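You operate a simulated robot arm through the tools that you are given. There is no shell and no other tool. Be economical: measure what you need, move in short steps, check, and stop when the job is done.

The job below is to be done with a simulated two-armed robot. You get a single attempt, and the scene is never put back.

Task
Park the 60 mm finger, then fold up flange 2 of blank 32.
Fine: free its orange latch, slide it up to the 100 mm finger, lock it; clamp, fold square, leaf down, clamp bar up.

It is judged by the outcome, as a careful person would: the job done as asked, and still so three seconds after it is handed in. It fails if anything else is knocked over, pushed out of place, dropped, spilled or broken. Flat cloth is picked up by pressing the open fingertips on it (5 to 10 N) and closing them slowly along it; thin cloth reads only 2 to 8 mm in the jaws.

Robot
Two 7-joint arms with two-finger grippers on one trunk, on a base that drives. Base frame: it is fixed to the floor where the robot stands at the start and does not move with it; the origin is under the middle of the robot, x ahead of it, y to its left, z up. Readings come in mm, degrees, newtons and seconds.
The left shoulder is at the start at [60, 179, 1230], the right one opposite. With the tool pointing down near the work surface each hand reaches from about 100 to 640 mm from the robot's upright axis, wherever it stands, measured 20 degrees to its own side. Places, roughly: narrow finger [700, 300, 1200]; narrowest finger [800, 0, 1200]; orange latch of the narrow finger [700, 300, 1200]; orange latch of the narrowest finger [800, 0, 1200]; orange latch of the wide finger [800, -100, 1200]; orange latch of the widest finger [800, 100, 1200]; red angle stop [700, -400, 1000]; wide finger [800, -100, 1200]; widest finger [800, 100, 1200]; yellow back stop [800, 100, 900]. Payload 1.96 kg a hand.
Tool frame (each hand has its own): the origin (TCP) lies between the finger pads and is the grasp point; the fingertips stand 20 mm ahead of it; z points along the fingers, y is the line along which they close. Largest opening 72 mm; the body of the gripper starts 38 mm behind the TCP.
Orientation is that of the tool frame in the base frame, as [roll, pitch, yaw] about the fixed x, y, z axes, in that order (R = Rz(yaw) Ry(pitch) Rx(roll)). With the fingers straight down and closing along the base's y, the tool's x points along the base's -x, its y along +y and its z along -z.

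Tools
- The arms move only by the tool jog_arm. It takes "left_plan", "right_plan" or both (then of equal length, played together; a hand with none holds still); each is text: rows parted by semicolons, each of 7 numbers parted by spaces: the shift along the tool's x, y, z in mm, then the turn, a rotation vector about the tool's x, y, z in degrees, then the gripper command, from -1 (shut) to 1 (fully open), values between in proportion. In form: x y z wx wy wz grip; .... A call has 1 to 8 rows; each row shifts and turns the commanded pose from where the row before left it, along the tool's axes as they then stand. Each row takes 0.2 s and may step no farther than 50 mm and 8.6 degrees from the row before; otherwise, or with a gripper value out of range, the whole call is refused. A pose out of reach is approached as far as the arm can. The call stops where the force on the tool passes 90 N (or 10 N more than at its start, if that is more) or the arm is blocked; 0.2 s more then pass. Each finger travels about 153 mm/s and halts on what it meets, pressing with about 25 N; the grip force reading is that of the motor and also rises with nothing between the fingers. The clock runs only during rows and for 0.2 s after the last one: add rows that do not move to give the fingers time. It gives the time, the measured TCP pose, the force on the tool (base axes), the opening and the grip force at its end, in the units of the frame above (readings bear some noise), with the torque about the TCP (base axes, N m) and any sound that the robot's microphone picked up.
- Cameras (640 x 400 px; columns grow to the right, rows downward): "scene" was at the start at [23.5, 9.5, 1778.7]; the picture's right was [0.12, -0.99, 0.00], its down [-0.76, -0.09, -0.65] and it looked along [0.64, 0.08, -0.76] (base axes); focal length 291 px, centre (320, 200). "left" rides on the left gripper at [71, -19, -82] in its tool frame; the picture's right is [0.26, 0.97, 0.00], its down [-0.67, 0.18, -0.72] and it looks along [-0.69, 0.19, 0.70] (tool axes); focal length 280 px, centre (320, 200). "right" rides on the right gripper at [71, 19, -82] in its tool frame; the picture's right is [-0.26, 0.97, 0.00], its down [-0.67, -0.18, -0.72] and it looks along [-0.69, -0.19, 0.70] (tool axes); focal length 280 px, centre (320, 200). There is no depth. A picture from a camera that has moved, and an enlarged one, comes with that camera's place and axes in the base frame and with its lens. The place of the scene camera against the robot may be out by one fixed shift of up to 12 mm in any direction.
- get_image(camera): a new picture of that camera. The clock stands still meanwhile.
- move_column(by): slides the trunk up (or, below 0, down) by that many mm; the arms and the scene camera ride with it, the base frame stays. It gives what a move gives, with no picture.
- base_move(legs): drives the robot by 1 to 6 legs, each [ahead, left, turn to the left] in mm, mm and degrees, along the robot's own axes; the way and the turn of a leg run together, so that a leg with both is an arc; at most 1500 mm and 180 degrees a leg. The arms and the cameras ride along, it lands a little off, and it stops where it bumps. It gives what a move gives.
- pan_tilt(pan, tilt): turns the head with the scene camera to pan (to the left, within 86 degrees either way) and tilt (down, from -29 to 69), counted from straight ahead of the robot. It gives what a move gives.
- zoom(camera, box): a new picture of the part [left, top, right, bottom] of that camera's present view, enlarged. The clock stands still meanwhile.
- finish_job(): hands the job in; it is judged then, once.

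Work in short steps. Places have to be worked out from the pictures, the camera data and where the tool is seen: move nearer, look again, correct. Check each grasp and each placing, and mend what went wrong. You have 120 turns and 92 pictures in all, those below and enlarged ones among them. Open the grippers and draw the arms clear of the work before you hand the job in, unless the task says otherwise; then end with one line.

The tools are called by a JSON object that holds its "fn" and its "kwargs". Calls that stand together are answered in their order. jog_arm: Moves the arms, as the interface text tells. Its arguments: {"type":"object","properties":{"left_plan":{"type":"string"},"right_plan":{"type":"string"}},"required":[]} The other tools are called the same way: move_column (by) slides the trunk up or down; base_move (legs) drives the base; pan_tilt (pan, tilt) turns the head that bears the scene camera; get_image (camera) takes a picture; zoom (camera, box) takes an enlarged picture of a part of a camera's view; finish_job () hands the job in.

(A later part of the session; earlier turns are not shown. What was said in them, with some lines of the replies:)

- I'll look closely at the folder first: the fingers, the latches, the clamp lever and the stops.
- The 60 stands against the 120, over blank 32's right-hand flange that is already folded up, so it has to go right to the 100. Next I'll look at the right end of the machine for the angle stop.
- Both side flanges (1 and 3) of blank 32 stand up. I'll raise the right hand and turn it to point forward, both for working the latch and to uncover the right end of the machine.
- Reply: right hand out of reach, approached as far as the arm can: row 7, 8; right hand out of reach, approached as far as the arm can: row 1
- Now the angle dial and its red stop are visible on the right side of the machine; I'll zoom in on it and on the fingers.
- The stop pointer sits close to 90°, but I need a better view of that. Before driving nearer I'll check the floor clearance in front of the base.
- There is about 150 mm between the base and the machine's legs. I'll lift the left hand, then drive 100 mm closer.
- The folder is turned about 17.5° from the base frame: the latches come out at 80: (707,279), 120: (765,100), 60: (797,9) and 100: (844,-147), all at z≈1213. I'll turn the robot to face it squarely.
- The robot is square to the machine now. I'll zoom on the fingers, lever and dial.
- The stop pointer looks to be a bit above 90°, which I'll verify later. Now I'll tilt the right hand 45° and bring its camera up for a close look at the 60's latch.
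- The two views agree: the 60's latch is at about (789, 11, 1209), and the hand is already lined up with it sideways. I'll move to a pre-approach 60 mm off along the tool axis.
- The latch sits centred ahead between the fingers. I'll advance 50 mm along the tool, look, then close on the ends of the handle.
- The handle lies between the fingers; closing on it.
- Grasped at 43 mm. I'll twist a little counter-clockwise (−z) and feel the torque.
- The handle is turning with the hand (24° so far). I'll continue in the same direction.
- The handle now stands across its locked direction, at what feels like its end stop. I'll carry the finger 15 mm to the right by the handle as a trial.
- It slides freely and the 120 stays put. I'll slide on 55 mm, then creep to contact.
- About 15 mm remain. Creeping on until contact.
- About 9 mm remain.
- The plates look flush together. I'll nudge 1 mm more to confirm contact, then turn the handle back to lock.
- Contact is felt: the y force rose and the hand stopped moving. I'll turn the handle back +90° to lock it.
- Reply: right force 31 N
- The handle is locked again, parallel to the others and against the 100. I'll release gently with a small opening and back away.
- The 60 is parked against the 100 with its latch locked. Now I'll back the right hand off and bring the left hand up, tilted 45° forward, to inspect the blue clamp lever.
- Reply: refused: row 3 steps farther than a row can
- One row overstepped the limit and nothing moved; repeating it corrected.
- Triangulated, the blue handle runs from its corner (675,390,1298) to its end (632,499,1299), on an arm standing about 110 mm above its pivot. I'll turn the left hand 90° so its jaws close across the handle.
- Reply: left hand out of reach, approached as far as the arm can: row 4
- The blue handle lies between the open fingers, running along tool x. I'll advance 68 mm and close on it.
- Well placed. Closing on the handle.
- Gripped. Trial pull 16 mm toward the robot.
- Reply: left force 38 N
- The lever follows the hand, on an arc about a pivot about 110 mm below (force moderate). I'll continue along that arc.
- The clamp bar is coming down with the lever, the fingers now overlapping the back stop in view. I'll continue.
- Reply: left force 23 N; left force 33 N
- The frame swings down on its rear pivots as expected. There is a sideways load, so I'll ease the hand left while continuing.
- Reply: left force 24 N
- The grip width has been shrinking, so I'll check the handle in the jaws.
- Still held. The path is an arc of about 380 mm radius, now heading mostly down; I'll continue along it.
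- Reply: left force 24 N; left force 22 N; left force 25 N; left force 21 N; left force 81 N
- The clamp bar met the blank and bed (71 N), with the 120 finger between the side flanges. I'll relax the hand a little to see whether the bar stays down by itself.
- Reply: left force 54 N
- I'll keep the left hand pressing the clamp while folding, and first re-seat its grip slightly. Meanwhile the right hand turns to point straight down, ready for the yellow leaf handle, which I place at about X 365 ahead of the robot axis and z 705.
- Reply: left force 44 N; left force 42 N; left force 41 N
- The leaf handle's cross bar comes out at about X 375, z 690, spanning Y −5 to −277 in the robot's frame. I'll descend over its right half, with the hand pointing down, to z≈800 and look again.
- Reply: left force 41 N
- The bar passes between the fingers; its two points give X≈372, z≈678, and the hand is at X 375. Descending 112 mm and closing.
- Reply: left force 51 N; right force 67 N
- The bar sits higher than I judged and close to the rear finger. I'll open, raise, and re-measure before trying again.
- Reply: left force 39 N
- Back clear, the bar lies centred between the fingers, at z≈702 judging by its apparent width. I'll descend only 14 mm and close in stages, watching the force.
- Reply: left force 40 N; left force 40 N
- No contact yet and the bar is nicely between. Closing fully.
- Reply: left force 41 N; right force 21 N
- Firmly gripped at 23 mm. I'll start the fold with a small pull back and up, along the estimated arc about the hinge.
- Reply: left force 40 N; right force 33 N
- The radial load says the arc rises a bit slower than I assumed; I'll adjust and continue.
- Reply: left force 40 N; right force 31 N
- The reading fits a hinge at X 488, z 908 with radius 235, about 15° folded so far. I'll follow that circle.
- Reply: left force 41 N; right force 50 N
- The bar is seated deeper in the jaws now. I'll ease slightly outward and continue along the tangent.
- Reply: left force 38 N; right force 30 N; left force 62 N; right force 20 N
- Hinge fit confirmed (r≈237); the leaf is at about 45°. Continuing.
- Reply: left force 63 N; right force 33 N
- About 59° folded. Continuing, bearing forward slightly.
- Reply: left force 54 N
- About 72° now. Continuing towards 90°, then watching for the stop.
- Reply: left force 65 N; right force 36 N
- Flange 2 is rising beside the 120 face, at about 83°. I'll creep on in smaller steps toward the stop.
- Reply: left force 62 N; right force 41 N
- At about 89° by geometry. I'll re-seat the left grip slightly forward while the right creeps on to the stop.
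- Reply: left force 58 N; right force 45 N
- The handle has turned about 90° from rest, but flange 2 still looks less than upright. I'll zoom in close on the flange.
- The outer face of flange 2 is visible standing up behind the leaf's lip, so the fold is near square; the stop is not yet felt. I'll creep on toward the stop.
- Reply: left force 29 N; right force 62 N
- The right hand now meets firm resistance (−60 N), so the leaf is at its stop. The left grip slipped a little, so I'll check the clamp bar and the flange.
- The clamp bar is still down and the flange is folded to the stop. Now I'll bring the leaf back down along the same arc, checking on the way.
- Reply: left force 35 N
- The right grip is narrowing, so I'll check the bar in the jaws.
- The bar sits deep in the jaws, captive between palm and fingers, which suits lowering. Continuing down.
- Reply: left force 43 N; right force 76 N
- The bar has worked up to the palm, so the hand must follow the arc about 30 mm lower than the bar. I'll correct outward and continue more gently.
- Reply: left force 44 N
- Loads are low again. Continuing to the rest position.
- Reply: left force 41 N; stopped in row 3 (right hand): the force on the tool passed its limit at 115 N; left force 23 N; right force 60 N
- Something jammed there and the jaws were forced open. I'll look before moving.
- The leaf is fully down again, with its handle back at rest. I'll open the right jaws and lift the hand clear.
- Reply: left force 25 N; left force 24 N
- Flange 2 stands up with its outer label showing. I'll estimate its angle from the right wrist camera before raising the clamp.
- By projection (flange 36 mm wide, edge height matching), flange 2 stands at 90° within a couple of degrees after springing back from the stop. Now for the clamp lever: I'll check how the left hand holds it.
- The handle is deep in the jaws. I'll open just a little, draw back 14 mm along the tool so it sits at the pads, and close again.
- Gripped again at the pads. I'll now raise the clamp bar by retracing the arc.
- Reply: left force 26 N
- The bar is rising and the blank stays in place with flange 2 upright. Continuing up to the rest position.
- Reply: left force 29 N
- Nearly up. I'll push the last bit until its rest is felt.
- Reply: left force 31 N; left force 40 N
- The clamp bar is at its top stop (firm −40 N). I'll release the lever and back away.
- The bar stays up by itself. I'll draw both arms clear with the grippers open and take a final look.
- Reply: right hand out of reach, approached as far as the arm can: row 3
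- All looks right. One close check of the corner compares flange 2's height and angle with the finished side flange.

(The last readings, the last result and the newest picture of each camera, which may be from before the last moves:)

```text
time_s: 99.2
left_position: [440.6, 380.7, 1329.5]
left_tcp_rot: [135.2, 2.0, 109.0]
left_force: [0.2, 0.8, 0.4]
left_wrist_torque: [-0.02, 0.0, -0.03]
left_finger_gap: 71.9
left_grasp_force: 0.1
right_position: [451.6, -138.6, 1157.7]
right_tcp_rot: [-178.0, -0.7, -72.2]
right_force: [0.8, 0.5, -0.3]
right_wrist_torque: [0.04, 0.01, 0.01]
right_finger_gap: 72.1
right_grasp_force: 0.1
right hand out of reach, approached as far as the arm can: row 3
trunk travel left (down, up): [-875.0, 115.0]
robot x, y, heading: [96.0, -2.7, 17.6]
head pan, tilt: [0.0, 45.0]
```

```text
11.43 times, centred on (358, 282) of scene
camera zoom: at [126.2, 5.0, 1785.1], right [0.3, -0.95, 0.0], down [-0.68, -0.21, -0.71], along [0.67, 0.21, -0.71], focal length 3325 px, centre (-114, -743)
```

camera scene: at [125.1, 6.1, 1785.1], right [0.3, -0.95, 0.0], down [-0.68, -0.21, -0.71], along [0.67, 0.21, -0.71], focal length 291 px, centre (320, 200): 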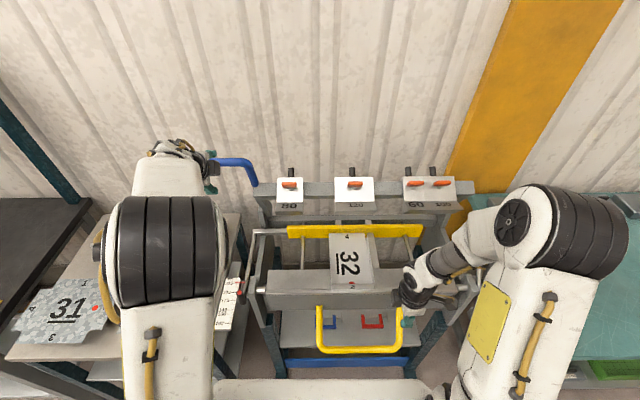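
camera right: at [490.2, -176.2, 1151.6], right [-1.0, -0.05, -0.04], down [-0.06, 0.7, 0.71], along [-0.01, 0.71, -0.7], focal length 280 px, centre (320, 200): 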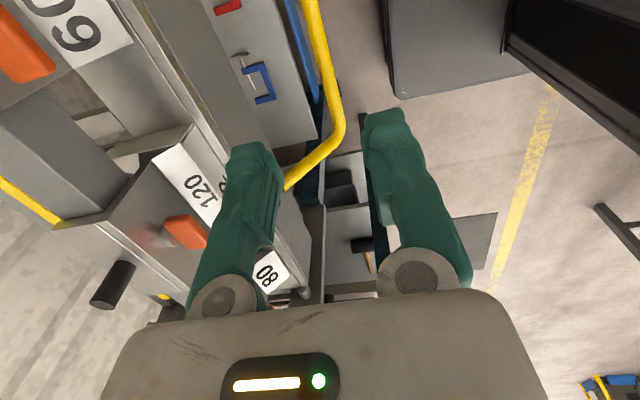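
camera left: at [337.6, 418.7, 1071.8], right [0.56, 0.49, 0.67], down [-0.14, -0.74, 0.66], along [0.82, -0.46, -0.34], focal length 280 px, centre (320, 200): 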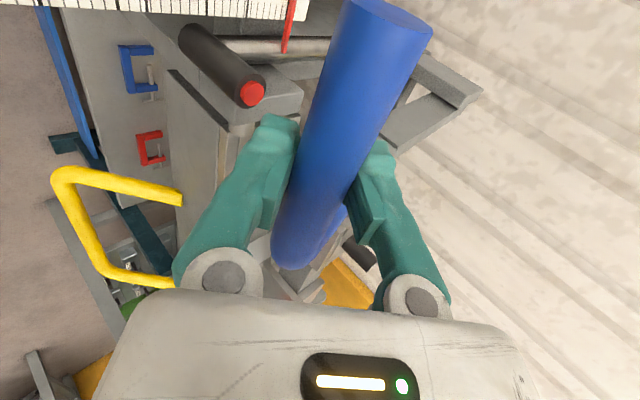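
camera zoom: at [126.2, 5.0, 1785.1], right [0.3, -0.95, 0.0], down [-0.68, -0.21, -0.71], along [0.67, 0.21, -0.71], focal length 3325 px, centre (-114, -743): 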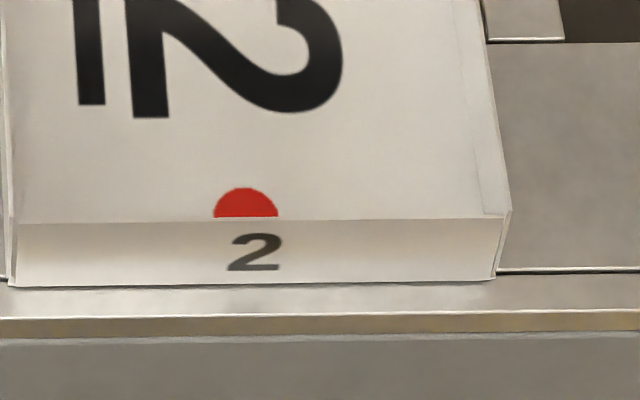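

The corner edges line up: flange 2's free edge meets the side flange's top and stands vertical. The fingers, latches, leaf and clamp bar are all where they should be, so I'm handing in.

{"fn": "finish_job", "kwargs": {}}

```text
The job is handed in.
```

I slid the 60 mm finger up to the 100 and locked it, and folded flange 2 of blank 32 square within the few degrees I could judge by camera. The leaf is down, the clamp bar is up, and both arms are clear with the grippers open.
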